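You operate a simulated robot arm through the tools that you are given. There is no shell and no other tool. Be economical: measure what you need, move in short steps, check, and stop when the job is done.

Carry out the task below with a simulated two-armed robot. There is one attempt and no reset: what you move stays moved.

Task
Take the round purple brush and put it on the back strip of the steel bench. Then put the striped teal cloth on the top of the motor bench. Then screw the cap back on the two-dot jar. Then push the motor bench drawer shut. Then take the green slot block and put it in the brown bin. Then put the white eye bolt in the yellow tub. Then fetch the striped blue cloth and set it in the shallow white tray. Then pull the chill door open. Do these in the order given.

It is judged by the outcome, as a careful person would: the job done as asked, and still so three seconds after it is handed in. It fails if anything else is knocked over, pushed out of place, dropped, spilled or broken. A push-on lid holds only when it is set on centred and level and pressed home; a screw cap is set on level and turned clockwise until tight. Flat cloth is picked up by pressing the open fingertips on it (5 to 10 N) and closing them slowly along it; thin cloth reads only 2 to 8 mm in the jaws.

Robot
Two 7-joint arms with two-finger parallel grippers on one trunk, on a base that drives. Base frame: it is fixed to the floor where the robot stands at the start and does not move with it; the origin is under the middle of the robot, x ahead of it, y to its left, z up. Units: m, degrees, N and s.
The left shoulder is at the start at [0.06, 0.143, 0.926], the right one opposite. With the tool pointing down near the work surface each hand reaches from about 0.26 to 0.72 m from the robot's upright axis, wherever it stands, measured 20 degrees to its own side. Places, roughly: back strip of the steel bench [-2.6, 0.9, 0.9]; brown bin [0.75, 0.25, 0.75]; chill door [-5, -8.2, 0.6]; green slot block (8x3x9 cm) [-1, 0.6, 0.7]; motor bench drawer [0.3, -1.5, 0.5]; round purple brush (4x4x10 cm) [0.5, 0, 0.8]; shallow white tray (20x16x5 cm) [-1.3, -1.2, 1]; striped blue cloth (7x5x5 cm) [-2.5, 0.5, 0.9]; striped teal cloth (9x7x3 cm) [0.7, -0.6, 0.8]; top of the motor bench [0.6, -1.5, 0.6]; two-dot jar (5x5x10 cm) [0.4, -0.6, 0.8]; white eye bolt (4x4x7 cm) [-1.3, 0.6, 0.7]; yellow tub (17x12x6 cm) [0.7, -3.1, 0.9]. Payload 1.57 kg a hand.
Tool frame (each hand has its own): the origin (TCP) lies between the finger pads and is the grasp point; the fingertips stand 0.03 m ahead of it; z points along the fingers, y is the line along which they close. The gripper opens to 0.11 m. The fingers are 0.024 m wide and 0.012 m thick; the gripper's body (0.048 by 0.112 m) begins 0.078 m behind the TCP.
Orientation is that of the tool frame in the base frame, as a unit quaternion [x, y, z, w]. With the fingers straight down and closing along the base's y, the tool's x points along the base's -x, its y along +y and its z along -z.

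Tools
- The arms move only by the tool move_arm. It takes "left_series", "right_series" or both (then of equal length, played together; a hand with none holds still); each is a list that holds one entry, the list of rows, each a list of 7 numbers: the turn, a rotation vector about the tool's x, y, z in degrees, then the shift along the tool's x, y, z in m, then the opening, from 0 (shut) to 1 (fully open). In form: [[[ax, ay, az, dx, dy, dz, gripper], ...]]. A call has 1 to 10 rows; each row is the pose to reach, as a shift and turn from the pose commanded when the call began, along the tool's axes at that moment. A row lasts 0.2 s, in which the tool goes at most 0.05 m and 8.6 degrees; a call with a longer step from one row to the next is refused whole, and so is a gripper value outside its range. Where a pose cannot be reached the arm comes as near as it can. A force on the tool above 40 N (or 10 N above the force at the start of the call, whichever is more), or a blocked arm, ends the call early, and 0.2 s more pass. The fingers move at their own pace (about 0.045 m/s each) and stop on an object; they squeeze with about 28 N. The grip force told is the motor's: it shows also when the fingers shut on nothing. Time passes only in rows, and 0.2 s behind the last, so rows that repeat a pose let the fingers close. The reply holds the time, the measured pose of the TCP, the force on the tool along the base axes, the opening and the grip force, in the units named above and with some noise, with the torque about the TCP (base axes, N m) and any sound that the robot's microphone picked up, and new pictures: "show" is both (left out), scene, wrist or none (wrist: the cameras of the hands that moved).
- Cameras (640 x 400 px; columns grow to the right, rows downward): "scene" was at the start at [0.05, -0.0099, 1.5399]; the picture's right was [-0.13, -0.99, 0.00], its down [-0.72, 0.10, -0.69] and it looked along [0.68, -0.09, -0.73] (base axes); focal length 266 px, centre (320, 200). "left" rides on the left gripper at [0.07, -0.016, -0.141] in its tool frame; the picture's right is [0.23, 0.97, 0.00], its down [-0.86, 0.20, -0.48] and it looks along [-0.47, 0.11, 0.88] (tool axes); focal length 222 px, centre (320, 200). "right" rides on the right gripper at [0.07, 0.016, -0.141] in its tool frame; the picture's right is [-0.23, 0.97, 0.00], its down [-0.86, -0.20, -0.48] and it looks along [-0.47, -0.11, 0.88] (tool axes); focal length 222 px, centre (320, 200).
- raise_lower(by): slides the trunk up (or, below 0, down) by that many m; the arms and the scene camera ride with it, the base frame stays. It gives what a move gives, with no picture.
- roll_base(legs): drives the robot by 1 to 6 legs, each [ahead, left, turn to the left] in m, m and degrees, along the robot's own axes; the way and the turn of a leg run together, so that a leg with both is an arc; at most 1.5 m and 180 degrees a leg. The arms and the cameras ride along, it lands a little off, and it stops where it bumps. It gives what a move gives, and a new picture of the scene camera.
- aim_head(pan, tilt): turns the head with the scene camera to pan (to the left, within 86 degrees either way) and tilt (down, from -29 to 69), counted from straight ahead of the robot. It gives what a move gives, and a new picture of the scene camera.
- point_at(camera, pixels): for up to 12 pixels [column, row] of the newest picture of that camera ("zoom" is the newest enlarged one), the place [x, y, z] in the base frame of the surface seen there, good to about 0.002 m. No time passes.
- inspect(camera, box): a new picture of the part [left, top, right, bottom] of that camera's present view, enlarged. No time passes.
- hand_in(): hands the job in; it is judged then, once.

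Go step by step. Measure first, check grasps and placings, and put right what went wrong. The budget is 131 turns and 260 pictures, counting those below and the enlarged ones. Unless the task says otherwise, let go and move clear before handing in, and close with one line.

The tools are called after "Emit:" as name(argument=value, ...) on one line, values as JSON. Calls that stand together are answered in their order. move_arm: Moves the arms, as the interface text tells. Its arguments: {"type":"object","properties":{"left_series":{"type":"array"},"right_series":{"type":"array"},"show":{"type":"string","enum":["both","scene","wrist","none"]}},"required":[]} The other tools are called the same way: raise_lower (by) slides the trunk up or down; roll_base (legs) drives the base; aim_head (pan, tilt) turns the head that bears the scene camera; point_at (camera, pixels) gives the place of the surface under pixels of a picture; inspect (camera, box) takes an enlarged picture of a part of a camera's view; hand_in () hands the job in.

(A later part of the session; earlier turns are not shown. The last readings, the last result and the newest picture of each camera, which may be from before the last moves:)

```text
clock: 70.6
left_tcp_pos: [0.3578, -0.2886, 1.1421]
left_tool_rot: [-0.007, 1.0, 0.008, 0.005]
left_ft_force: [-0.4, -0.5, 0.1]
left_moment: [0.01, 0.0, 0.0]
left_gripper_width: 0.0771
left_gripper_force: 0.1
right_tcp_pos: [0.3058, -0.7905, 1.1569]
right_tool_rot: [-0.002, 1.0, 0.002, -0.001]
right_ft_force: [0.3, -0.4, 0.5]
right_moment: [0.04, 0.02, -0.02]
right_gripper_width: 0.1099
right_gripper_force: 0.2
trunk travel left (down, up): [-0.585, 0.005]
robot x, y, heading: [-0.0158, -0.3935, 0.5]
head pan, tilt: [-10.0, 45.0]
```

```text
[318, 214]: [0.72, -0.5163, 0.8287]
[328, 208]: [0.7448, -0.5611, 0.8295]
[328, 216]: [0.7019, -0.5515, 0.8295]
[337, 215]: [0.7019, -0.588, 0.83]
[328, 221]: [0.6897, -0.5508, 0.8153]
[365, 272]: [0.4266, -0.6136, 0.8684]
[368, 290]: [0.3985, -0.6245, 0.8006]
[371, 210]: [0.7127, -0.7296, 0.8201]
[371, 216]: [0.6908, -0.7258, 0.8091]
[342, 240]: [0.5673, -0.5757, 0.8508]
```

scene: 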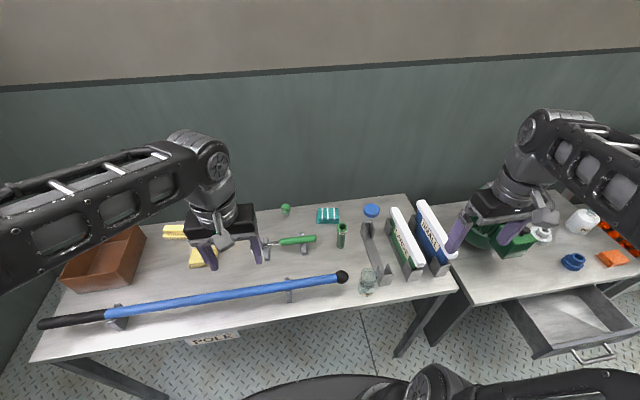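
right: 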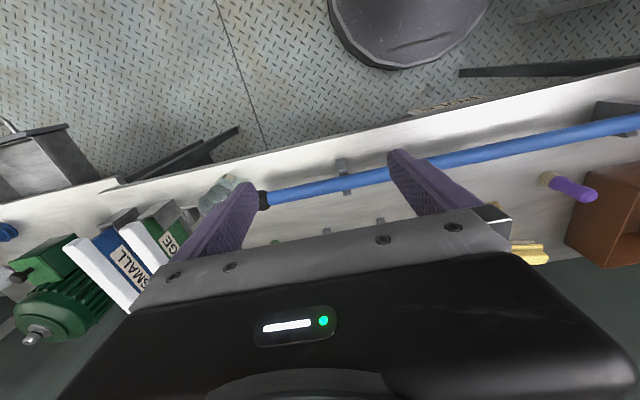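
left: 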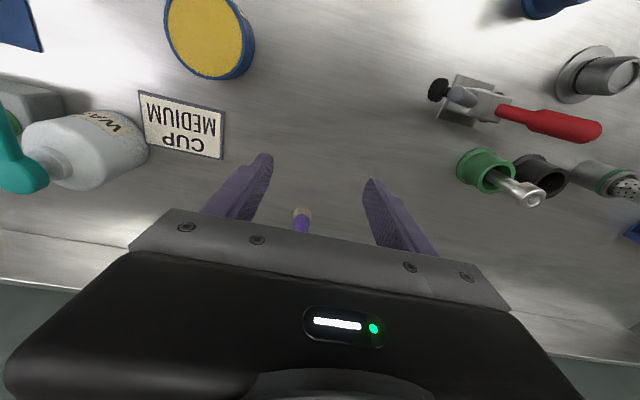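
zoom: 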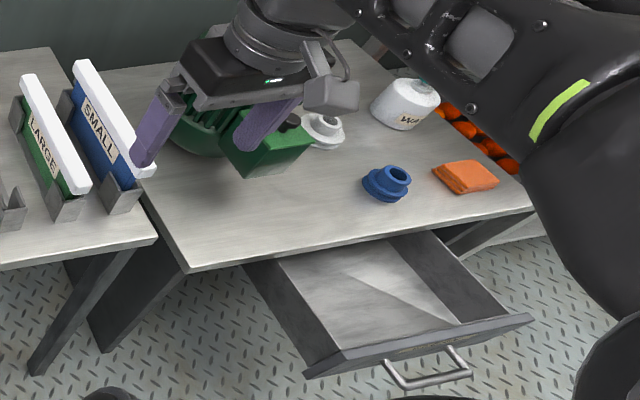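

Cloth stack spans x 0.69–0.745, y −0.516…−0.588, top z 0.83; blue cap at (0.71,−0.727); open two-dot jar at ≈(0.41,−0.62). I'll drive 0.11 ahead and bring the right hand over the cloth, turned to close along x.

Emit:
roll_base(legs=[[0.11, 0, 0]])

Emit:
move_arm(right_series=[[[0, 0, 8, -0.03, 0.03, 0.0, 0.9], [0, 0, 16, -0.06, 0.06, 0.0, 0.9], [0, 0, 24, -0.09, 0.09, 0.0, 0.9], [0, 0, 32, -0.12, 0.12, 0.0, 0.9], [0, 0, 40, -0.15, 0.15, 0.01, 0.9], [0, 0, 48, -0.18, 0.18, 0.02, 0.9], [0, 0, 56, -0.21, 0.21, 0.04, 0.9], [0, 0, 64, -0.24, 0.22, 0.06, 0.9], [0, 0, 72, -0.27, 0.23, 0.08, 0.9], [0, 0, 80, -0.28, 0.237, 0.1, 0.9]]])

```text
clock: 71.8
left_tcp_pos: [0.4695, -0.285, 1.1419]
left_tool_rot: [-0.008, 1.0, 0.008, 0.005]
left_ft_force: [-0.3, 0.4, 0.1]
left_moment: [-0.03, 0.02, -0.01]
left_gripper_width: 0.077
left_gripper_force: 0.1
right_tcp_pos: [0.4198, -0.7865, 1.1558]
right_tool_rot: [-0.003, 1.0, 0.001, -0.002]
right_ft_force: [0.4, 0.0, -0.2]
right_moment: [-0.01, 0.03, 0.0]
right_gripper_width: 0.1102
right_gripper_force: 0.1
trunk travel left (down, up): [-0.585, 0.005]
robot x, y, heading: [0.0954, -0.3915, 0.3]
head pan, tilt: [-10.0, 45.0]
```

scene: 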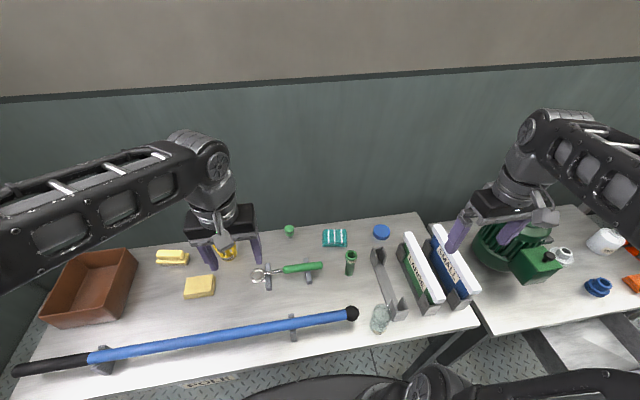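

```text
clock: 74.0
left_tcp_pos: [0.4684, -0.2848, 1.1415]
left_tool_rot: [-0.008, 1.0, 0.009, 0.006]
left_ft_force: [1.0, 0.7, 0.3]
left_moment: [0.01, -0.01, 0.02]
left_gripper_width: 0.0769
left_gripper_force: 0.1
right_tcp_pos: [0.6985, -0.5467, 1.0566]
right_tool_rot: [0.64, 0.768, 0.0, -0.001]
right_ft_force: [0.5, 0.1, -0.3]
right_moment: [0.01, 0.0, 0.0]
right_gripper_width: 0.0992
right_gripper_force: 0.0
trunk travel left (down, up): [-0.585, 0.005]
robot x, y, heading: [0.0961, -0.392, 0.5]
head pan, tilt: [-10.0, 45.0]
```

scene: 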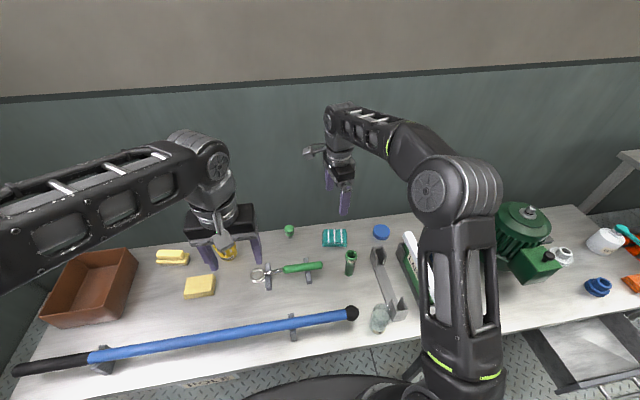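
right: 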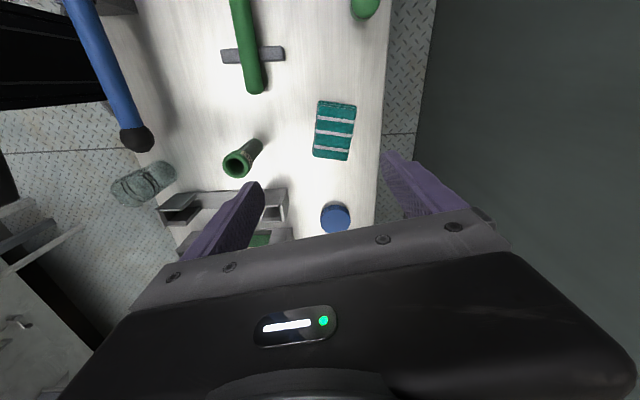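

Hand is over the cloth. Measure cloth corners in the right view.

Emit:
point_at(camera="right", pixels=[[322, 104], [355, 107], [348, 157], [316, 152], [335, 130], [311, 140]])

```text
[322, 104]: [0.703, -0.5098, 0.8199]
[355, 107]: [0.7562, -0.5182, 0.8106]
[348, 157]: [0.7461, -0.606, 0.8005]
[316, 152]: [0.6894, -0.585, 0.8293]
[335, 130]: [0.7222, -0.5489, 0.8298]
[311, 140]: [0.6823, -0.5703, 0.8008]
```

Cloth centre ≈(0.72,−0.551), long axis 8° off y. Turn 18° more, centre, and descend to just above the table.

Emit:
move_arm(right_series=[[[0, 0, 8, -0.008, 0.02, 0.03, 0.9], [0, 0, 16, -0.008, 0.02, 0.075, 0.9], [0, 0, 18, -0.008, 0.02, 0.12, 0.9], [0, 0, 18, -0.008, 0.02, 0.165, 0.9], [0, 0, 18, -0.008, 0.02, 0.19, 0.9]]])

```text
clock: 75.2
left_tcp_pos: [0.4689, -0.2841, 1.1414]
left_tool_rot: [-0.008, 1.0, 0.01, 0.007]
left_ft_force: [0.2, -0.7, 0.3]
left_moment: [0.03, -0.01, 0.0]
left_gripper_width: 0.0771
left_gripper_force: 0.1
right_tcp_pos: [0.7166, -0.5521, 0.8659]
right_tool_rot: [0.752, 0.659, 0.0, -0.001]
right_ft_force: [-0.4, -0.5, 0.6]
right_moment: [0.01, 0.04, -0.01]
right_gripper_width: 0.099
right_gripper_force: 0.1
trunk travel left (down, up): [-0.585, 0.005]
robot x, y, heading: [0.0942, -0.3907, 0.4]
head pan, tilt: [-10.0, 45.0]
```

scene: 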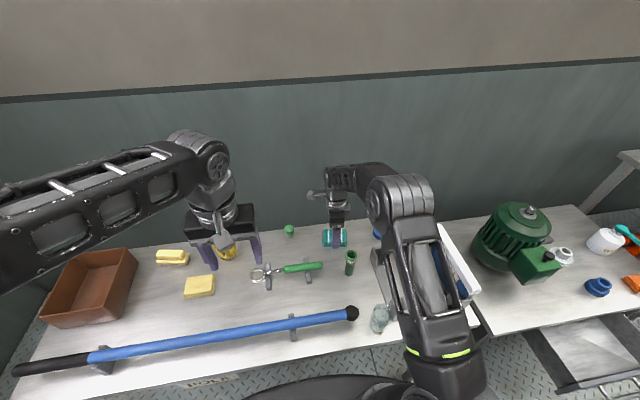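
right: 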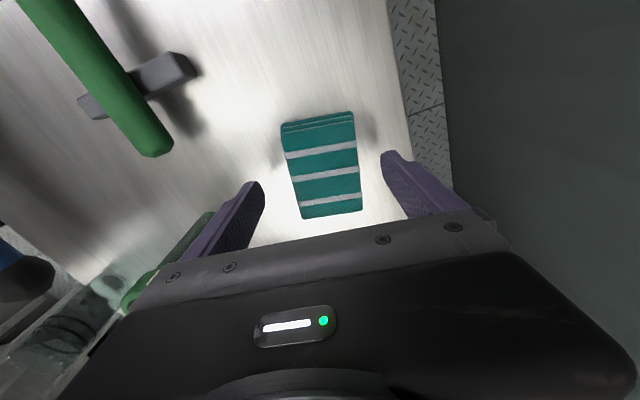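

Aligned. Descend 0.031, close, lift.

Emit:
move_arm(right_series=[[[0, 0, 0, 0, 0.002, 0.02, 0.9], [0, 0, 0, 0, 0.002, 0.031, 0.9], [0, 0, 0, 0, 0.002, 0.031, 0.6], [0, 0, 0, 0, 0.002, 0.031, 0.3], [0, 0, 0, 0, 0.002, 0.031, 0], [0, 0, 0, 0, 0.002, 0.031, 0], [0, 0, 0, 0, 0.002, 0.031, 0], [0, 0, 0, 0, 0.002, 0.0, 0], [0, 0, 0, 0, 0.0, -0.04, 0], [0, 0, 0, 0, 0.0, -0.08, 0]]])

```text
clock: 77.4
left_tcp_pos: [0.4676, -0.2859, 1.1416]
left_tool_rot: [-0.007, 1.0, 0.009, 0.008]
left_ft_force: [0.2, -0.5, -0.1]
left_moment: [0.03, -0.03, -0.03]
left_gripper_width: 0.077
left_gripper_force: 0.0
right_tcp_pos: [0.7168, -0.5531, 0.9467]
right_tool_rot: [0.753, 0.658, 0.0, -0.001]
right_ft_force: [-0.1, 0.3, -1.5]
right_moment: [0.01, -0.03, 0.0]
right_gripper_width: 0.0647
right_gripper_force: 28.1
trunk travel left (down, up): [-0.585, 0.005]
robot x, y, heading: [0.09, -0.3879, 0.5]
head pan, tilt: [-10.0, 45.0]
```

scene: 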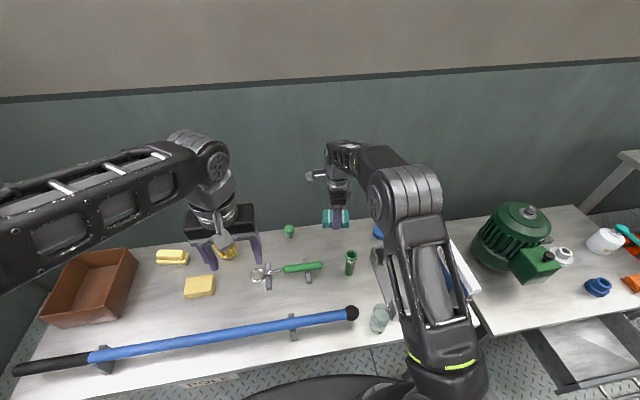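
right: 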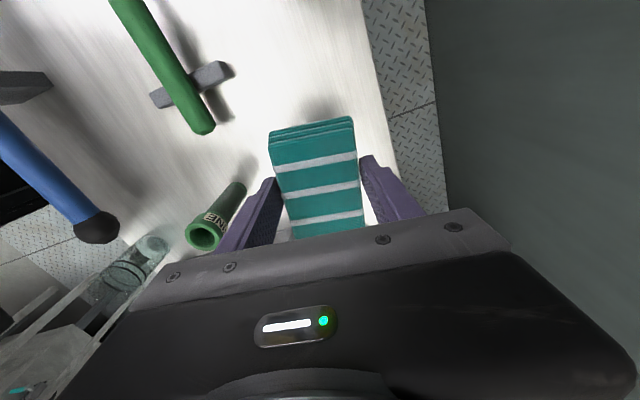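

Cloth held (65 mm). Lift and retract the hand, and look at the motor bench.

Emit:
move_arm(right_series=[[[0, 0, 0, 0, 0, -0.045, 0], [0, 0, 0, 0, 0, -0.09, 0], [0, 0, 0, 0, -0.04, -0.13, 0], [0, 0, 0, -0.02, -0.08, -0.17, 0], [0, 0, 0, -0.04, -0.12, -0.19, 0], [0, 0, 0, -0.06, -0.16, -0.2, 0], [0, 0, 0, -0.08, -0.2, -0.2, 0], [0, 0, 0, -0.1, -0.24, -0.2, 0], [0, 0, 0, -0.12, -0.27, -0.2, 0]]], show="none")

Emit:
aim_head(pan=-50, tilt=45)

```text
refused: row 3 steps farther than a row can; nothing moved
```

```text
clock: 78.5
left_tcp_pos: [0.4678, -0.2846, 1.1423]
left_tool_rot: [-0.008, 1.0, 0.009, 0.005]
left_ft_force: [0.6, 0.6, 0.9]
left_moment: [0.01, 0.02, -0.01]
left_gripper_width: 0.0771
left_gripper_force: 0.0
right_tcp_pos: [0.717, -0.5511, 0.9469]
right_tool_rot: [0.753, 0.659, -0.001, -0.001]
right_ft_force: [0.1, 0.9, 0.2]
right_moment: [0.01, -0.04, -0.03]
right_gripper_width: 0.0642
right_gripper_force: 28.2
trunk travel left (down, up): [-0.585, 0.005]
robot x, y, heading: [0.0942, -0.3934, 0.6]
head pan, tilt: [-50.0, 45.0]
```

scene: 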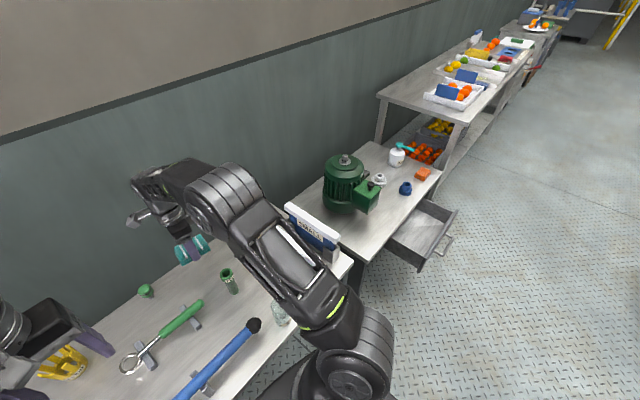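

Emit:
point_at(camera="scene", pixels=[[375, 225], [400, 205], [372, 258], [440, 172], [388, 248], [420, 268], [457, 210], [450, 238], [355, 240], [405, 186], [355, 200], [345, 165]])

Emit:
inspect(camera="scene", box=[300, 130, 480, 280])

Emit:
move_arm(right_series=[[[0, 0, 0, 0, 0, -0.045, 0], [0, 0, 0, 0, 0, -0.09, 0], [0, 0, 0, 0, -0.03, -0.12, 0], [0, 0, 0, -0.02, -0.06, -0.15, 0], [0, 0, 0, -0.04, -0.1, -0.165, 0], [0, 0, 0, -0.06, -0.14, -0.17, 0], [0, 0, 0, -0.08, -0.18, -0.17, 0], [0, 0, 0, -0.1, -0.22, -0.17, 0], [0, 0, 0, -0.12, -0.25, -0.17, 0]]], show="none")

```text
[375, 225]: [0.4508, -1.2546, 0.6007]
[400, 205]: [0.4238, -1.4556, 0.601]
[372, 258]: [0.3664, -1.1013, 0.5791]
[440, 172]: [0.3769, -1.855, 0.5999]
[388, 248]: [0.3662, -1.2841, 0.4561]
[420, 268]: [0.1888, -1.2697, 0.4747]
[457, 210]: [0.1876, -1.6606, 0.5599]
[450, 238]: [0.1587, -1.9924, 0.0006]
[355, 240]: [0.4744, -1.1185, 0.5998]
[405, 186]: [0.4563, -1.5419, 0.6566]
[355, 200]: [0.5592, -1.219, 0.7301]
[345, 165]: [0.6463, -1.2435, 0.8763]
```

```text
2.67 times, centred on (390, 205) of scene
```

zoom: 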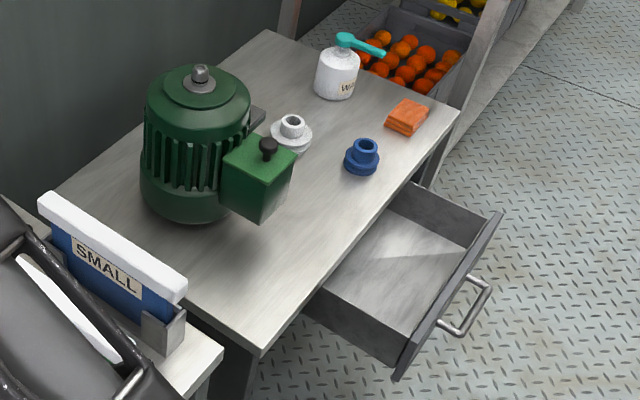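

```text
clock: 80.5
left_tcp_pos: [0.4671, -0.2853, 1.1419]
left_tool_rot: [-0.008, 1.0, 0.008, 0.008]
left_ft_force: [0.0, -0.3, 0.8]
left_moment: [0.02, -0.02, 0.01]
left_gripper_width: 0.0769
left_gripper_force: 0.1
right_tcp_pos: [0.4551, -0.6407, 1.1139]
right_tool_rot: [0.752, 0.659, 0.0, 0.0]
right_ft_force: [-0.2, -0.9, -1.3]
right_moment: [0.01, 0.01, -0.03]
right_gripper_width: 0.0643
right_gripper_force: 28.3
trunk travel left (down, up): [-0.585, 0.005]
robot x, y, heading: [0.1003, -0.3887, 0.7]
head pan, tilt: [-50.0, 45.0]
```

Motor bench top z 0.60, front edge x 0.366; free spot near (0.44,−1.24). Back off, strafe right, and turn the hand back to close along y.

Emit:
roll_base(legs=[[-0.2, 0, -0.7], [0, -0.62, 0]])

Emit:
raise_lower(by=-0.18)

Emit:
move_arm(right_series=[[[0, 0, -8.5, 0, 0, 0, 0], [0, 0, -17, 0, 0, 0, 0], [0, 0, -25.5, 0, 0, 0, 0], [0, 0, -34, 0, 0, 0, 0], [0, 0, -42.5, 0, 0, 0, 0], [0, 0, -51, 0, 0, 0, 0], [0, 0, -59.5, 0, 0, 0, 0], [0, 0, -68, 0, 0, 0, 0], [0, 0, -76.5, 0, 0, 0, 0], [0, 0, -85, 0, 0, 0, 0]]])

```text
clock: 85.1
left_tcp_pos: [0.2649, -0.9028, 1.1429]
left_tool_rot: [-0.001, 1.0, 0.01, 0.007]
left_ft_force: [-1.6, -0.7, -0.7]
left_moment: [0.01, -0.03, 0.05]
left_gripper_width: 0.077
left_gripper_force: 0.1
right_tcp_pos: [0.2482, -1.2575, 1.1136]
right_tool_rot: [0.756, 0.654, 0.0, -0.001]
right_ft_force: [-0.5, -0.1, -0.1]
right_moment: [0.03, -0.03, -0.02]
right_gripper_width: 0.0641
right_gripper_force: 27.8
trunk travel left (down, up): [-0.585, 0.005]
robot x, y, heading: [-0.1115, -1.0026, -0.2]
head pan, tilt: [-50.0, 45.0]
```

scene: 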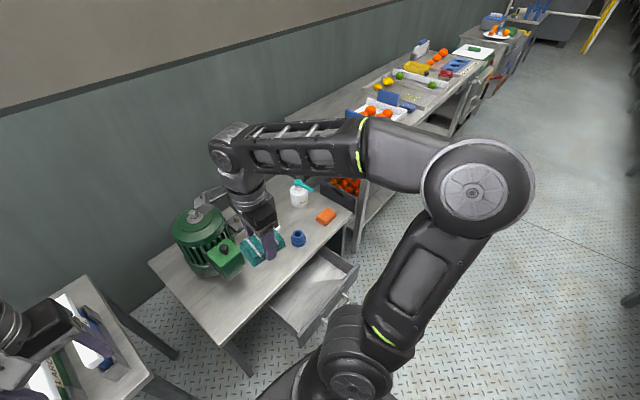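

```text
clock: 87.1
left_tcp_pos: [0.2634, -0.903, 0.9625]
left_tool_rot: [-0.002, 1.0, 0.008, 0.007]
left_ft_force: [-0.1, -0.5, -0.7]
left_moment: [-0.02, -0.02, 0.01]
left_gripper_width: 0.0769
left_gripper_force: 0.2
right_tcp_pos: [0.2481, -1.258, 0.9327]
right_tool_rot: [0.756, 0.654, -0.001, 0.0]
right_ft_force: [0.2, 0.4, -0.4]
right_moment: [0.0, 0.01, 0.0]
right_gripper_width: 0.0636
right_gripper_force: 28.0
trunk travel left (down, up): [-0.405, 0.185]
robot x, y, heading: [-0.1063, -1.0038, -0.2]
head pan, tilt: [-50.0, 45.0]
```

```text
clock: 89.3
left_tcp_pos: [0.2644, -0.9019, 0.9611]
left_tool_rot: [-0.001, 1.0, 0.009, 0.006]
left_ft_force: [-0.5, 0.1, 0.0]
left_moment: [0.01, -0.02, -0.02]
left_gripper_width: 0.077
left_gripper_force: 0.0
right_tcp_pos: [0.2466, -1.2572, 0.9328]
right_tool_rot: [0.114, 0.994, 0.0, -0.001]
right_ft_force: [0.3, 0.4, -0.7]
right_moment: [-0.02, -0.01, -0.02]
right_gripper_width: 0.064
right_gripper_force: 27.8
trunk travel left (down, up): [-0.405, 0.185]
robot x, y, heading: [-0.1103, -1.0023, -0.1]
head pan, tilt: [-50.0, 45.0]
```

scene: 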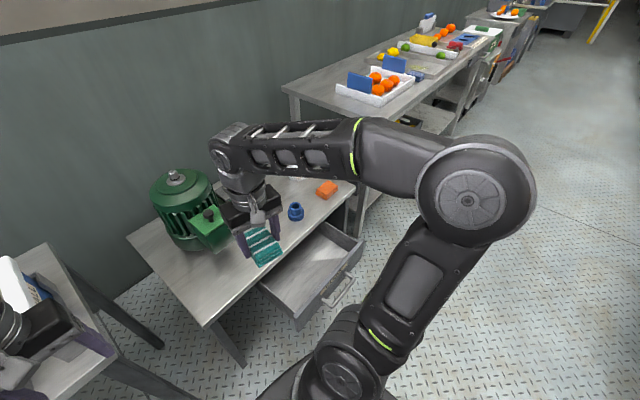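
right: 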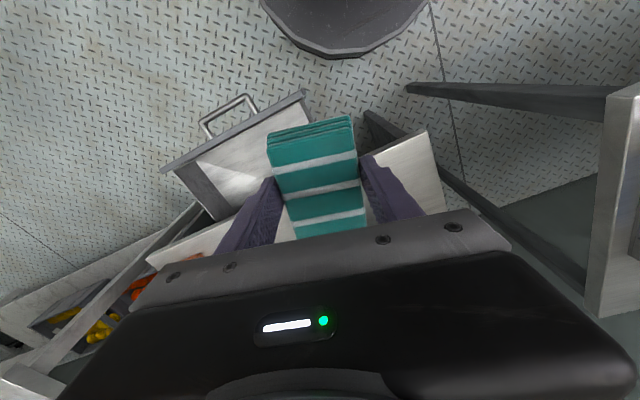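

Check the free spot and terminal box, then move the hand out over the spot.

Emit:
point_at(camera="scene", pixels=[[215, 250], [228, 235], [207, 245], [210, 280], [225, 300], [190, 270], [295, 213]])

Emit:
move_arm(right_series=[[[0, 0, 0, -0.045, 0.015, 0.0, 0], [0, 0, 0, -0.09, 0.03, 0.0, 0], [0, 0, 0, -0.135, 0.045, 0.01, 0], [0, 0, 0, -0.17, 0.06, 0.03, 0], [0, 0, 0, -0.175, 0.06, 0.075, 0], [0, 0, 0, -0.175, 0.06, 0.12, 0], [0, 0, 0, -0.175, 0.06, 0.16, 0], [0, 0, 0, -0.175, 0.06, 0.2, 0]]])

```text
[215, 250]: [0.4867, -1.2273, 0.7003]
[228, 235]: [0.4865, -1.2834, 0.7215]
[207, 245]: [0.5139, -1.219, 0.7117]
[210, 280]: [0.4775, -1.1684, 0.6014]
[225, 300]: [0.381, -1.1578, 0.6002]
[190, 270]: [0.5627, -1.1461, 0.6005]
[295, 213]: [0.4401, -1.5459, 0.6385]
```

```text
clock: 91.1
left_tcp_pos: [0.2643, -0.902, 0.9624]
left_tool_rot: [-0.002, 1.0, 0.008, 0.008]
left_ft_force: [-0.4, 0.5, 0.1]
left_moment: [-0.01, -0.01, 0.01]
left_gripper_width: 0.077
left_gripper_force: 0.0
right_tcp_pos: [0.4303, -1.2397, 0.7316]
right_tool_rot: [0.116, 0.993, 0.0, -0.002]
right_ft_force: [0.5, -0.2, -0.3]
right_moment: [0.02, -0.03, 0.01]
right_gripper_width: 0.0643
right_gripper_force: 27.8
trunk travel left (down, up): [-0.405, 0.185]
robot x, y, heading: [-0.1083, -1.0053, -0.1]
head pan, tilt: [-50.0, 45.0]
```

scene: 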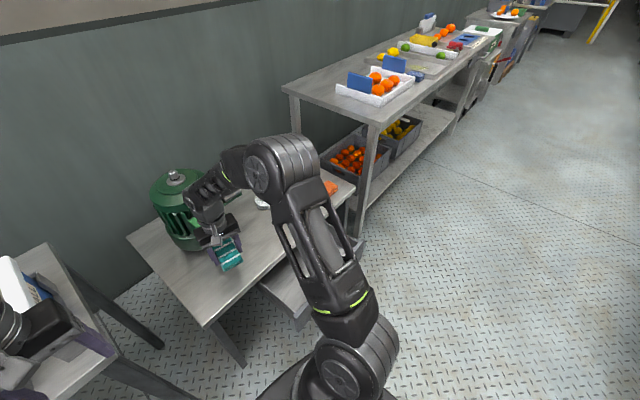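
right: 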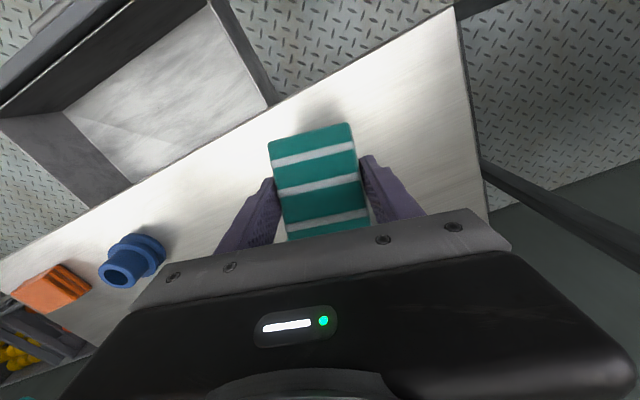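

Terminal box face is at x 0.487; shift slightly away (y −1.20) and lower to the top.

Emit:
move_arm(right_series=[[[0, 0, 0, 0.014, 0.04, 0.0, 0], [0, 0, 0, 0.014, 0.04, 0.04, 0], [0, 0, 0, 0.014, 0.04, 0.08, 0], [0, 0, 0, 0.014, 0.04, 0.091, 0], [0, 0, 0, 0.014, 0.04, 0.094, 0], [0, 0, 0, 0.014, 0.04, 0.095, 0]]], show="wrist")

```text
clock: 92.5
left_tcp_pos: [0.2634, -0.9018, 0.9622]
left_tool_rot: [-0.002, 1.0, 0.008, 0.007]
left_ft_force: [0.2, 0.9, 1.1]
left_moment: [-0.01, 0.03, -0.01]
left_gripper_width: 0.077
left_gripper_force: 0.0
right_tcp_pos: [0.4301, -1.1962, 0.6388]
right_tool_rot: [0.117, 0.993, 0.001, 0.002]
right_ft_force: [9.6, -7.8, 26.8]
right_moment: [-0.16, 0.6, 0.16]
right_gripper_width: 0.0643
right_gripper_force: 28.3
trunk travel left (down, up): [-0.405, 0.185]
robot x, y, heading: [-0.1129, -1.0047, -0.0]
head pan, tilt: [-50.0, 45.0]
```

right: 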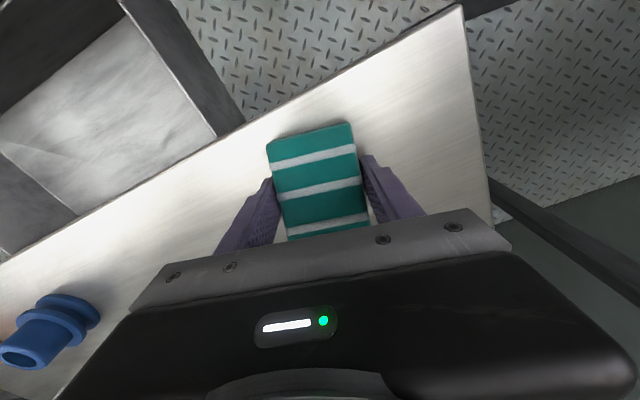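

Contact felt (27 N). Raise a hair, open, and lift out.

Emit:
move_arm(right_series=[[[0, 0, 0, 0, 0, -0.002, 0.3], [0, 0, 0, 0, 0, -0.002, 0.6], [0, 0, 0, 0, 0, -0.002, 0.9], [0, 0, 0, 0, 0, -0.002, 0.9], [0, 0, 0, 0, 0, -0.03, 0.9], [0, 0, 0, 0, 0, -0.07, 0.9], [0, 0, 0, 0, 0, -0.115, 0.9], [0, 0, 0, 0.03, 0, -0.15, 0.9], [0, 0, 0, 0.06, 0, -0.18, 0.9], [0, 0, 0, 0.1, 0, -0.2, 0.9]]])

```text
clock: 94.7
left_tcp_pos: [0.2639, -0.9022, 0.9628]
left_tool_rot: [-0.002, 1.0, 0.009, 0.007]
left_ft_force: [-0.5, -0.1, -0.9]
left_moment: [0.02, -0.01, 0.0]
left_gripper_width: 0.0769
left_gripper_force: 0.1
right_tcp_pos: [0.3294, -1.17, 0.8404]
right_tool_rot: [0.115, 0.993, 0.0, -0.001]
right_ft_force: [0.3, 0.2, 0.2]
right_moment: [-0.02, -0.05, 0.01]
right_gripper_width: 0.099
right_gripper_force: 0.1
trunk travel left (down, up): [-0.405, 0.185]
robot x, y, heading: [-0.1095, -1.0009, -0.1]
head pan, tilt: [-50.0, 45.0]
```

scene: 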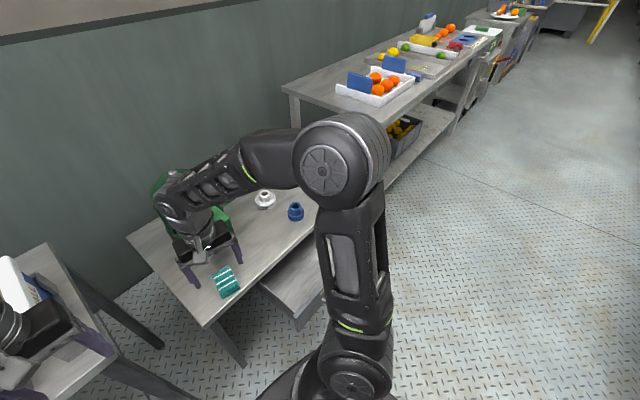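
right: 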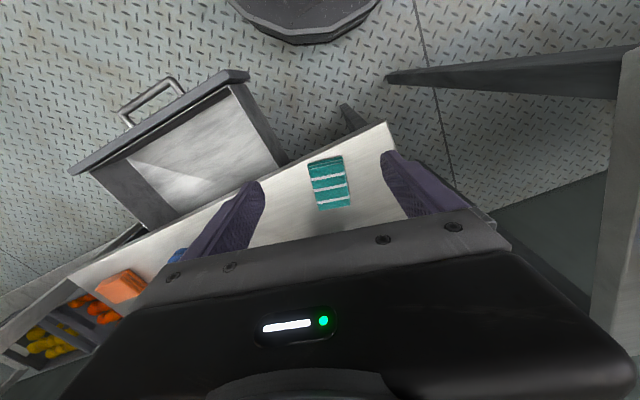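

Cloth lies on the motor bench top. Next the cap: raise the trunk and the right hand, then drive to the pole bench by the cap.

Emit:
raise_lower(by=0.15)

Emit:
move_arm(right_series=[[[0, 0, -6, 0.01, 0, -0.04, 0.8], [0, 0, -12, 0.02, 0, -0.08, 0.8], [0, 0, -13, 0.02, 0, -0.11, 0.8], [0, 0, -13, 0.02, 0, -0.13, 0.8]]], show="none")

Emit:
roll_base(legs=[[0, 0.48, 0], [0.18, 0, 0]])

Emit:
aim_head(pan=-10, tilt=55)

```text
clock: 96.5
left_tcp_pos: [0.2647, -0.9018, 1.1109]
left_tool_rot: [-0.002, 1.0, 0.009, 0.006]
left_ft_force: [0.2, 0.0, -0.2]
left_moment: [0.02, 0.0, 0.02]
left_gripper_width: 0.0772
left_gripper_force: 0.1
right_tcp_pos: [0.3302, -1.1696, 0.9904]
right_tool_rot: [0.115, 0.993, 0.0, -0.001]
right_ft_force: [0.1, 0.3, -0.7]
right_moment: [-0.03, 0.0, -0.01]
right_gripper_width: 0.0989
right_gripper_force: 0.0
trunk travel left (down, up): [-0.555, 0.035]
robot x, y, heading: [-0.1093, -1.0034, -0.1]
head pan, tilt: [-50.0, 45.0]
```

```text
clock: 97.5
left_tcp_pos: [0.2647, -0.9031, 1.1115]
left_tool_rot: [-0.001, 1.0, 0.008, 0.006]
left_ft_force: [0.7, -0.1, 0.2]
left_moment: [0.0, -0.02, 0.05]
left_gripper_width: 0.0771
left_gripper_force: 0.0
right_tcp_pos: [0.3099, -1.1649, 1.1203]
right_tool_rot: [0.003, 1.0, 0.001, -0.001]
right_ft_force: [0.3, 0.1, -0.1]
right_moment: [0.04, -0.05, -0.03]
right_gripper_width: 0.0878
right_gripper_force: 0.0
trunk travel left (down, up): [-0.555, 0.035]
robot x, y, heading: [-0.1117, -1.0027, -0.3]
head pan, tilt: [-50.0, 45.0]
```

```text
clock: 101.4
left_tcp_pos: [0.4411, -0.413, 1.1119]
left_tool_rot: [-0.008, 1.0, 0.008, 0.006]
left_ft_force: [0.2, 0.0, -0.3]
left_moment: [-0.01, 0.05, 0.02]
left_gripper_width: 0.077
left_gripper_force: 0.0
right_tcp_pos: [0.4897, -0.6751, 1.1186]
right_tool_rot: [-0.003, 1.0, 0.001, -0.001]
right_ft_force: [0.6, 0.8, 0.0]
right_moment: [-0.01, 0.06, 0.03]
right_gripper_width: 0.0879
right_gripper_force: 0.0
trunk travel left (down, up): [-0.555, 0.035]
robot x, y, heading: [0.069, -0.5188, 0.2]
head pan, tilt: [-50.0, 45.0]
```

scene: 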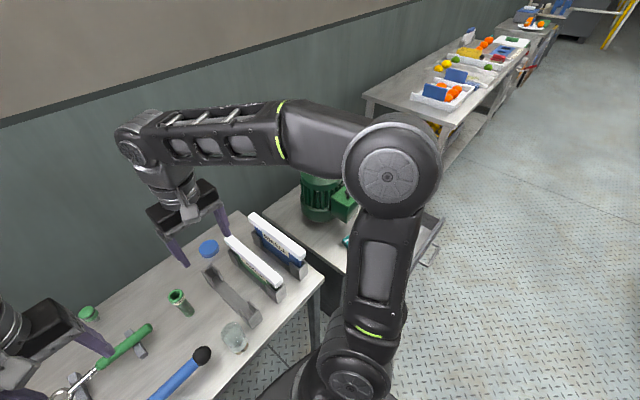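

```text
clock: 102.5
left_tcp_pos: [0.4406, -0.4122, 1.112]
left_tool_rot: [-0.008, 1.0, 0.009, 0.006]
left_ft_force: [-0.3, 0.9, 0.3]
left_moment: [0.0, 0.0, -0.01]
left_gripper_width: 0.0774
left_gripper_force: 0.1
right_tcp_pos: [0.4892, -0.6759, 1.1199]
right_tool_rot: [-0.004, 1.0, 0.001, -0.001]
right_ft_force: [-0.1, -0.3, 0.4]
right_moment: [0.02, 0.0, -0.01]
right_gripper_width: 0.0878
right_gripper_force: 0.1
trunk travel left (down, up): [-0.555, 0.035]
robot x, y, heading: [0.0693, -0.5185, 0.3]
head pan, tilt: [-10.0, 55.0]
```

scene: 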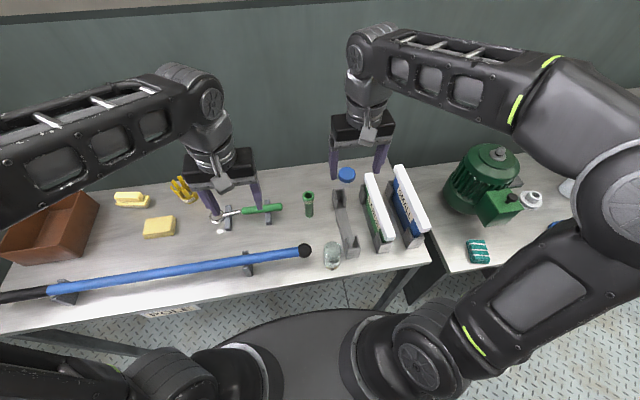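

Zoom and measure cap and jar precisely.

Emit:
inspect(camera="scene", box=[280, 150, 440, 280])

Emit:
point_at(camera="zoom", pixels=[[238, 103], [265, 75], [300, 105], [268, 125], [268, 100], [385, 110], [340, 115], [350, 170], [205, 395], [230, 390], [105, 390], [470, 90]])

```text
3.08 times, centred on (360, 215) of scene
```

zoom: 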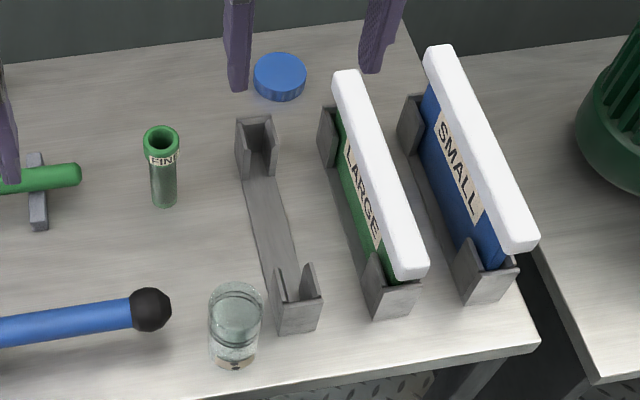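

```text
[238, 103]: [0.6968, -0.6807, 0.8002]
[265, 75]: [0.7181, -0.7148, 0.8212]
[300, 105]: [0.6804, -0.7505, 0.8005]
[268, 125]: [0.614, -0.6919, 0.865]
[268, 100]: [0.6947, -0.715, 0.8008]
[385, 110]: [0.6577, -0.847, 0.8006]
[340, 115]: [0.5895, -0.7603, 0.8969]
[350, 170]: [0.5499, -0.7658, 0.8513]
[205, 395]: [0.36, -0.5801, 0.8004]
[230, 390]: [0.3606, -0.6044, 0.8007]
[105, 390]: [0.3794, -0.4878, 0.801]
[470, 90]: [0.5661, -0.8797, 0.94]
```

Emit:
point_at(camera="zoom", pixels=[[256, 74], [304, 74], [280, 56], [280, 86], [280, 70], [213, 312], [260, 312], [237, 287], [236, 350], [238, 366], [276, 320], [345, 80]])

Emit:
inspect(camera="scene", box=[310, 225, 360, 275])

```text
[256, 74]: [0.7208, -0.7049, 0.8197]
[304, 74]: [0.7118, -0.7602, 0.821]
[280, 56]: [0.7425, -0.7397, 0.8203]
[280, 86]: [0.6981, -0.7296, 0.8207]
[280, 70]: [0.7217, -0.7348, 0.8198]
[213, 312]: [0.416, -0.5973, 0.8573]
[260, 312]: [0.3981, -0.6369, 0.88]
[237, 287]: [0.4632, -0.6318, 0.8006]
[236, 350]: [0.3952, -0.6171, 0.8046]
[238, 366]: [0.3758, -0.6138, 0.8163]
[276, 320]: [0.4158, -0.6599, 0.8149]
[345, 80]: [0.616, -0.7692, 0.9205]
```

```text
8.00 times, centred on (335, 250) of scene
```

zoom: 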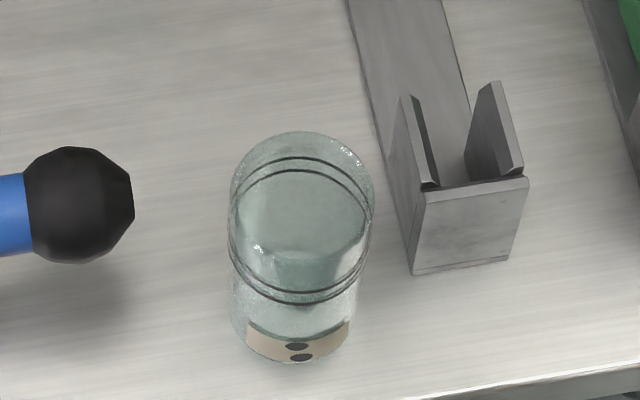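

Cap centre ≈(0.7205,−0.733), Ø≈0.056, top z 0.82. Move right hand over it at height, then to z≈0.95.

Emit:
move_arm(right_series=[[[0, 0, 0, -0.046, -0.012, 0.0, 0.85], [0, 0, 0, -0.092, -0.024, 0.0, 0.85], [0, 0, 0, -0.138, -0.036, 0.0, 0.85], [0, 0, 0, -0.184, -0.048, 0.0, 0.85], [0, 0, 0, -0.225, -0.057, 0.01, 0.85], [0, 0, 0, -0.2315, -0.057, 0.05, 0.85], [0, 0, 0, -0.2315, -0.057, 0.095, 0.85], [0, 0, 0, -0.2315, -0.057, 0.14, 0.85], [0, 0, 0, -0.2315, -0.057, 0.18, 0.85], [0, 0, 0, -0.2315, -0.057, 0.2, 0.85]]], show="wrist")

```text
clock: 104.7
left_tcp_pos: [0.4405, -0.4136, 1.1122]
left_tool_rot: [-0.008, 1.0, 0.009, 0.006]
left_ft_force: [0.0, 0.9, -0.3]
left_moment: [-0.04, 0.0, -0.02]
left_gripper_width: 0.0768
left_gripper_force: 0.0
right_tcp_pos: [0.7225, -0.7303, 0.9187]
right_tool_rot: [-0.004, 1.0, 0.001, -0.001]
right_ft_force: [-0.5, -0.2, 0.5]
right_moment: [-0.01, 0.03, -0.03]
right_gripper_width: 0.0937
right_gripper_force: 0.1
right hand out of reach, approached as far as the arm can: row 3, 4, 5, 6, 7
trunk travel left (down, up): [-0.555, 0.035]
robot x, y, heading: [0.0655, -0.5197, 0.2]
head pan, tilt: [-10.0, 55.0]
```

right: 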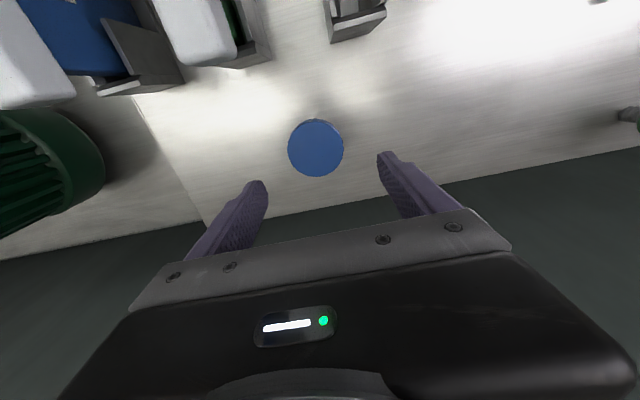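

Emit:
point_at(camera="right", pixels=[[291, 148], [341, 148], [316, 122], [316, 148], [316, 172], [230, 50], [350, 25]])

```text
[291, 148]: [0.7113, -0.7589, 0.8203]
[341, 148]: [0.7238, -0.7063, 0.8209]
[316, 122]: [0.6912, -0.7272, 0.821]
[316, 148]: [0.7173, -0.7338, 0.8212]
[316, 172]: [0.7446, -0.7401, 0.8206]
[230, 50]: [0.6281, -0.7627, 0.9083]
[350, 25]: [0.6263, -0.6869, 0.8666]
```

Centre (0.718,−0.733). Descend to z 0.834 and grip.

Emit:
move_arm(right_series=[[[0, 0, 0, 0.0045, -0.003, 0.04, 0.8], [0, 0, 0, 0.0045, -0.003, 0.075, 0.8], [0, 0, 0, 0.0045, -0.003, 0.085, 0.8], [0, 0, 0, 0.0045, -0.003, 0.085, 0.5], [0, 0, 0, 0.0045, -0.003, 0.085, 0.3], [0, 0, 0, 0.0045, -0.003, 0.085, 0.3], [0, 0, 0, 0.0045, -0.003, 0.085, 0.3], [0, 0, 0, 0.0045, -0.003, 0.05, 0.3], [0, 0, 0, 0.0045, -0.003, 0.01, 0.3]]], show="wrist")

```text
clock: 106.7
left_tcp_pos: [0.44, -0.4126, 1.1118]
left_tool_rot: [-0.008, 1.0, 0.009, 0.007]
left_ft_force: [-0.3, -0.1, -0.1]
left_moment: [0.0, 0.01, -0.03]
left_gripper_width: 0.077
left_gripper_force: 0.1
right_tcp_pos: [0.7154, -0.7334, 0.9106]
right_tool_rot: [-0.003, 1.0, 0.0, -0.001]
right_ft_force: [-0.3, 0.6, 0.5]
right_moment: [0.0, -0.02, 0.01]
right_gripper_width: 0.0613
right_gripper_force: 28.3
trunk travel left (down, up): [-0.555, 0.035]
robot x, y, heading: [0.0655, -0.5173, 0.5]
head pan, tilt: [-10.0, 55.0]
```

right: 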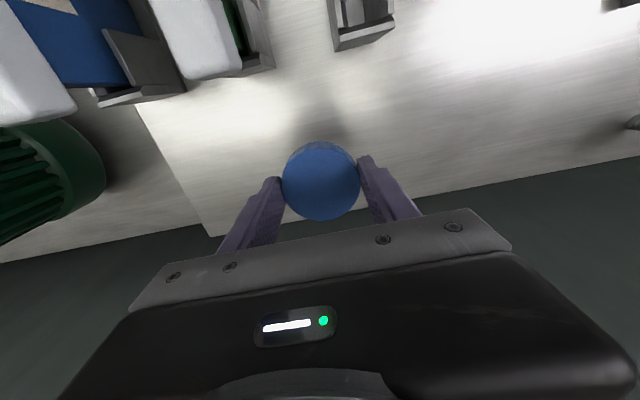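

Cap held (61 mm). Lift, draw it back toward the robot, then back off the base to work on the jar.

Emit:
move_arm(right_series=[[[0, 0, 0, 0.02, 0.0, -0.04, 0.2], [0, 0, 0, 0.04, 0.02, -0.08, 0.2], [0, 0, 0, 0.07, 0.04, -0.11, 0.2], [0, 0, 0, 0.11, 0.05, -0.13, 0.2], [0, 0, 0, 0.15, 0.06, -0.14, 0.2], [0, 0, 0, 0.19, 0.07, -0.15, 0.2]]], show="none")

Emit:
roll_base(legs=[[-0.25, -0.03, 0]])

Emit:
inspect(camera="right", box=[160, 0, 480, 200])

```text
clock: 108.1
left_tcp_pos: [0.4405, -0.4127, 1.1125]
left_tool_rot: [-0.009, 1.0, 0.009, 0.006]
left_ft_force: [-0.5, -0.6, 0.1]
left_moment: [0.02, -0.03, 0.0]
left_gripper_width: 0.077
left_gripper_force: 0.2
right_tcp_pos: [0.5242, -0.6649, 1.0618]
right_tool_rot: [-0.004, 1.0, 0.001, 0.0]
right_ft_force: [0.0, 0.7, 0.1]
right_moment: [0.02, -0.02, 0.03]
right_gripper_width: 0.061
right_gripper_force: 27.9
trunk travel left (down, up): [-0.555, 0.035]
robot x, y, heading: [0.0675, -0.5172, 0.3]
head pan, tilt: [-10.0, 55.0]
```

```text
clock: 110.0
left_tcp_pos: [0.1875, -0.4464, 1.1135]
left_tool_rot: [-0.007, 1.0, 0.009, 0.007]
left_ft_force: [0.4, 0.5, -0.9]
left_moment: [0.0, 0.01, -0.01]
left_gripper_width: 0.077
left_gripper_force: 0.1
right_tcp_pos: [0.2732, -0.6973, 1.0628]
right_tool_rot: [-0.002, 1.0, 0.001, 0.0]
right_ft_force: [0.5, 0.3, -0.7]
right_moment: [-0.03, -0.03, 0.0]
right_gripper_width: 0.0612
right_gripper_force: 28.3
trunk travel left (down, up): [-0.555, 0.035]
robot x, y, heading: [-0.1859, -0.5527, 0.8]
head pan, tilt: [-10.0, 55.0]
```

scene: 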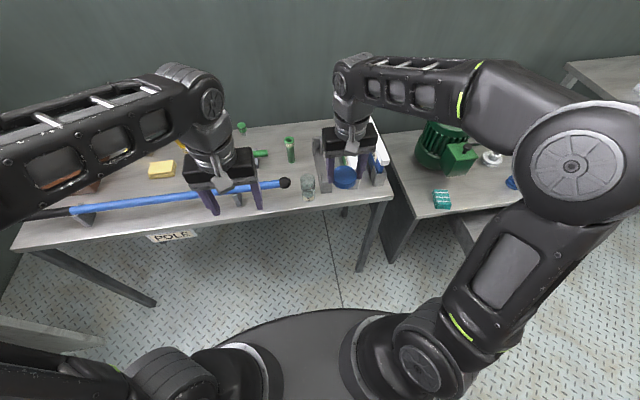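

```text
2.00 times, centred on (320, 100) of right
```

zoom: 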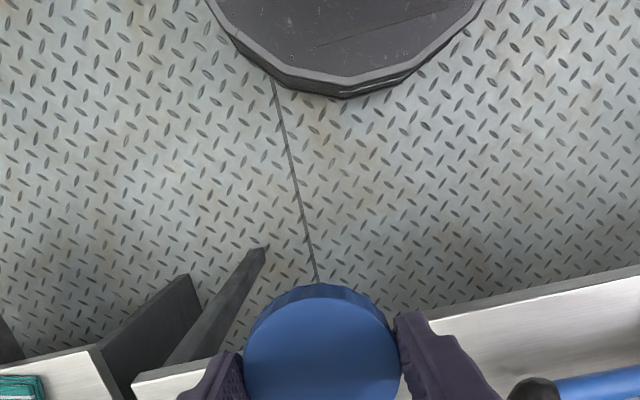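

Jar stands at (307,187). Zoom and measure jar, pole end and rail.

Emit:
inspect(camera="scene", box=[270, 160, 334, 210])

Emit:
point_at(camera="zoom", pixels=[[160, 245], [170, 225], [310, 340], [370, 400], [370, 350], [340, 300], [410, 300], [370, 180], [500, 300], [470, 280], [460, 310], [370, 380]])

```text
8.00 times, centred on (302, 185) of scene
```

zoom: 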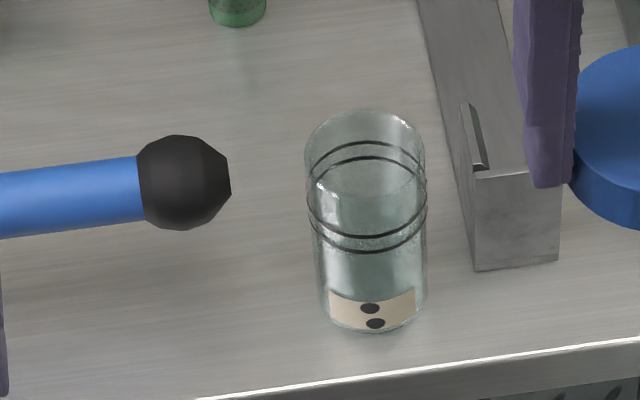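

```text
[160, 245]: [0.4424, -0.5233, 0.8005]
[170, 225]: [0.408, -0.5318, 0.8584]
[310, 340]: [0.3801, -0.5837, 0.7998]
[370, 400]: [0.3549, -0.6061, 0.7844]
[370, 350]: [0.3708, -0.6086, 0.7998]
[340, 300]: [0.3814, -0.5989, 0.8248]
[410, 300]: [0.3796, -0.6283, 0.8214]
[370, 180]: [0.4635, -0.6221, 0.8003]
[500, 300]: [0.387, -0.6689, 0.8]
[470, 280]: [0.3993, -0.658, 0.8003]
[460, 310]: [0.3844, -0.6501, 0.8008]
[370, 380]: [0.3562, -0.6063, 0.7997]
```

Stand front corner ≈(0.40,−0.658), pole ball end y≈−0.545. I'll hold the jar with the left hand from the front-left (30° yaw, 20° below horizontal). First get the jar's axis and begin turning the left hand.

Emit:
point_at(camera="zoom", pixels=[[350, 315], [370, 322], [390, 318], [330, 300], [416, 296], [345, 300], [400, 302], [318, 160], [366, 112], [422, 160], [228, 185], [370, 246]])

Emit:
move_arm(left_series=[[[0, 0, 7.5, -0.025, -0.025, 0.02, 0.77], [0, 0, 15, -0.05, -0.05, 0.04, 0.77], [0, 0, 22.5, -0.075, -0.075, 0.06, 0.77], [0, 0, 30, -0.09, -0.09, 0.08, 0.77], [0, 0, 30, -0.09, -0.09, 0.08, 0.77]]], show="none")

```text
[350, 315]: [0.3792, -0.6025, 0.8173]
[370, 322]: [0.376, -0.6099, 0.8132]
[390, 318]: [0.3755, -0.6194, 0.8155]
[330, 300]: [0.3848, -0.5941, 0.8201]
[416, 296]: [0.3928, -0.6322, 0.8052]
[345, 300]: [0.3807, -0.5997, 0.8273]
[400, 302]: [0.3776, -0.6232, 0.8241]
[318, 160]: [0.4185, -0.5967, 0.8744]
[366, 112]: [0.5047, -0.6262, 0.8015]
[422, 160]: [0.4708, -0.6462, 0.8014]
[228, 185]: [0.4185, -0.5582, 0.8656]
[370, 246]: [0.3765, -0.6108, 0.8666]
```

```text
clock: 111.2
left_tcp_pos: [0.2783, -0.5341, 1.033]
left_tool_rot: [0.253, 0.967, 0.009, 0.004]
left_ft_force: [0.7, -0.7, 1.0]
left_moment: [-0.01, -0.02, 0.0]
left_gripper_width: 0.0847
left_gripper_force: 0.0
right_tcp_pos: [0.2714, -0.698, 1.061]
right_tool_rot: [-0.003, 1.0, 0.002, -0.001]
right_ft_force: [-0.5, 0.5, -0.4]
right_moment: [0.02, -0.01, -0.01]
right_gripper_width: 0.0613
right_gripper_force: 27.6
trunk travel left (down, up): [-0.555, 0.035]
robot x, y, heading: [-0.1831, -0.55, 0.3]
head pan, tilt: [-10.0, 55.0]
```

Jar axis ≈(0.401,−0.614), r≈0.0255. Now pitch the left hand 70° forward.

Emit:
move_arm(left_series=[[[0, -8, 0, 0, 0, 0, 0.77], [0, -16, 0, 0, 0, 0, 0.77], [0, -24, 0, 0, 0, 0, 0.77], [0, -32, 0, 0, 0, 0, 0.77], [0, -40, 0, 0, 0, 0, 0.77], [0, -48, 0, 0, 0, 0, 0.77], [0, -56, 0, 0, 0, 0, 0.77], [0, -64, 0, 0, 0, 0, 0.77], [0, -70, 0, 0, 0, 0, 0.77]]], show="scene")

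```text
clock: 113.3
left_tcp_pos: [0.2767, -0.6045, 1.0367]
left_tool_rot: [0.284, 0.769, -0.165, 0.548]
left_ft_force: [0.9, -1.4, -7.6]
left_moment: [0.34, -0.12, 0.09]
left_gripper_width: 0.0854
left_gripper_force: 0.2
left hand out of reach, approached as far as the arm can: row 6, 7, 8, 9
right_tcp_pos: [0.2742, -0.6889, 1.0696]
right_tool_rot: [-0.004, 1.0, 0.008, 0.01]
right_ft_force: [-1.7, 1.3, 7.0]
right_moment: [0.34, 0.1, 0.06]
right_gripper_width: 0.0621
right_gripper_force: 28.1
trunk travel left (down, up): [-0.555, 0.035]
robot x, y, heading: [-0.1855, -0.5504, 0.5]
head pan, tilt: [-10.0, 55.0]
stopped in row 9 (left hand): the arm was blocked; the commanded pose is now the measured one
```

scene: 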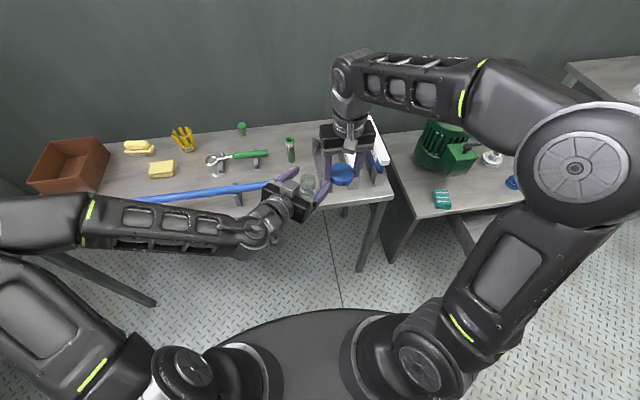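

The left hand drifted and touched the right hand. Move the right hand up and away first.

Emit:
move_arm(right_series=[[[0, 0, 0, 0, -0.01, -0.03, 0.2], [0, 0, 0, 0, -0.03, -0.06, 0.2], [0, 0, 0, 0, -0.06, -0.08, 0.2], [0, 0, 0, 0, -0.09, -0.09, 0.2]]], show="wrist")

```text
clock: 114.3
left_tcp_pos: [0.2814, -0.6065, 1.0361]
left_tool_rot: [0.283, 0.77, -0.165, 0.548]
left_ft_force: [-0.1, -0.4, 0.2]
left_moment: [0.04, -0.01, 0.01]
left_gripper_width: 0.0848
left_gripper_force: 0.1
right_tcp_pos: [0.2763, -0.7453, 1.1417]
right_tool_rot: [-0.006, 1.0, 0.008, 0.005]
right_ft_force: [-1.0, -0.1, -0.4]
right_moment: [0.04, -0.02, -0.01]
right_gripper_width: 0.0617
right_gripper_force: 27.9
right hand out of reach, approached as far as the arm can: row 3, 4
trunk travel left (down, up): [-0.555, 0.035]
robot x, y, heading: [-0.1858, -0.5498, 0.3]
head pan, tilt: [-10.0, 55.0]
```

right: 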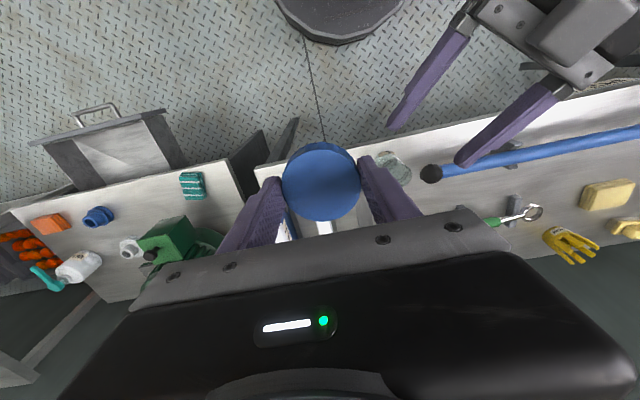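

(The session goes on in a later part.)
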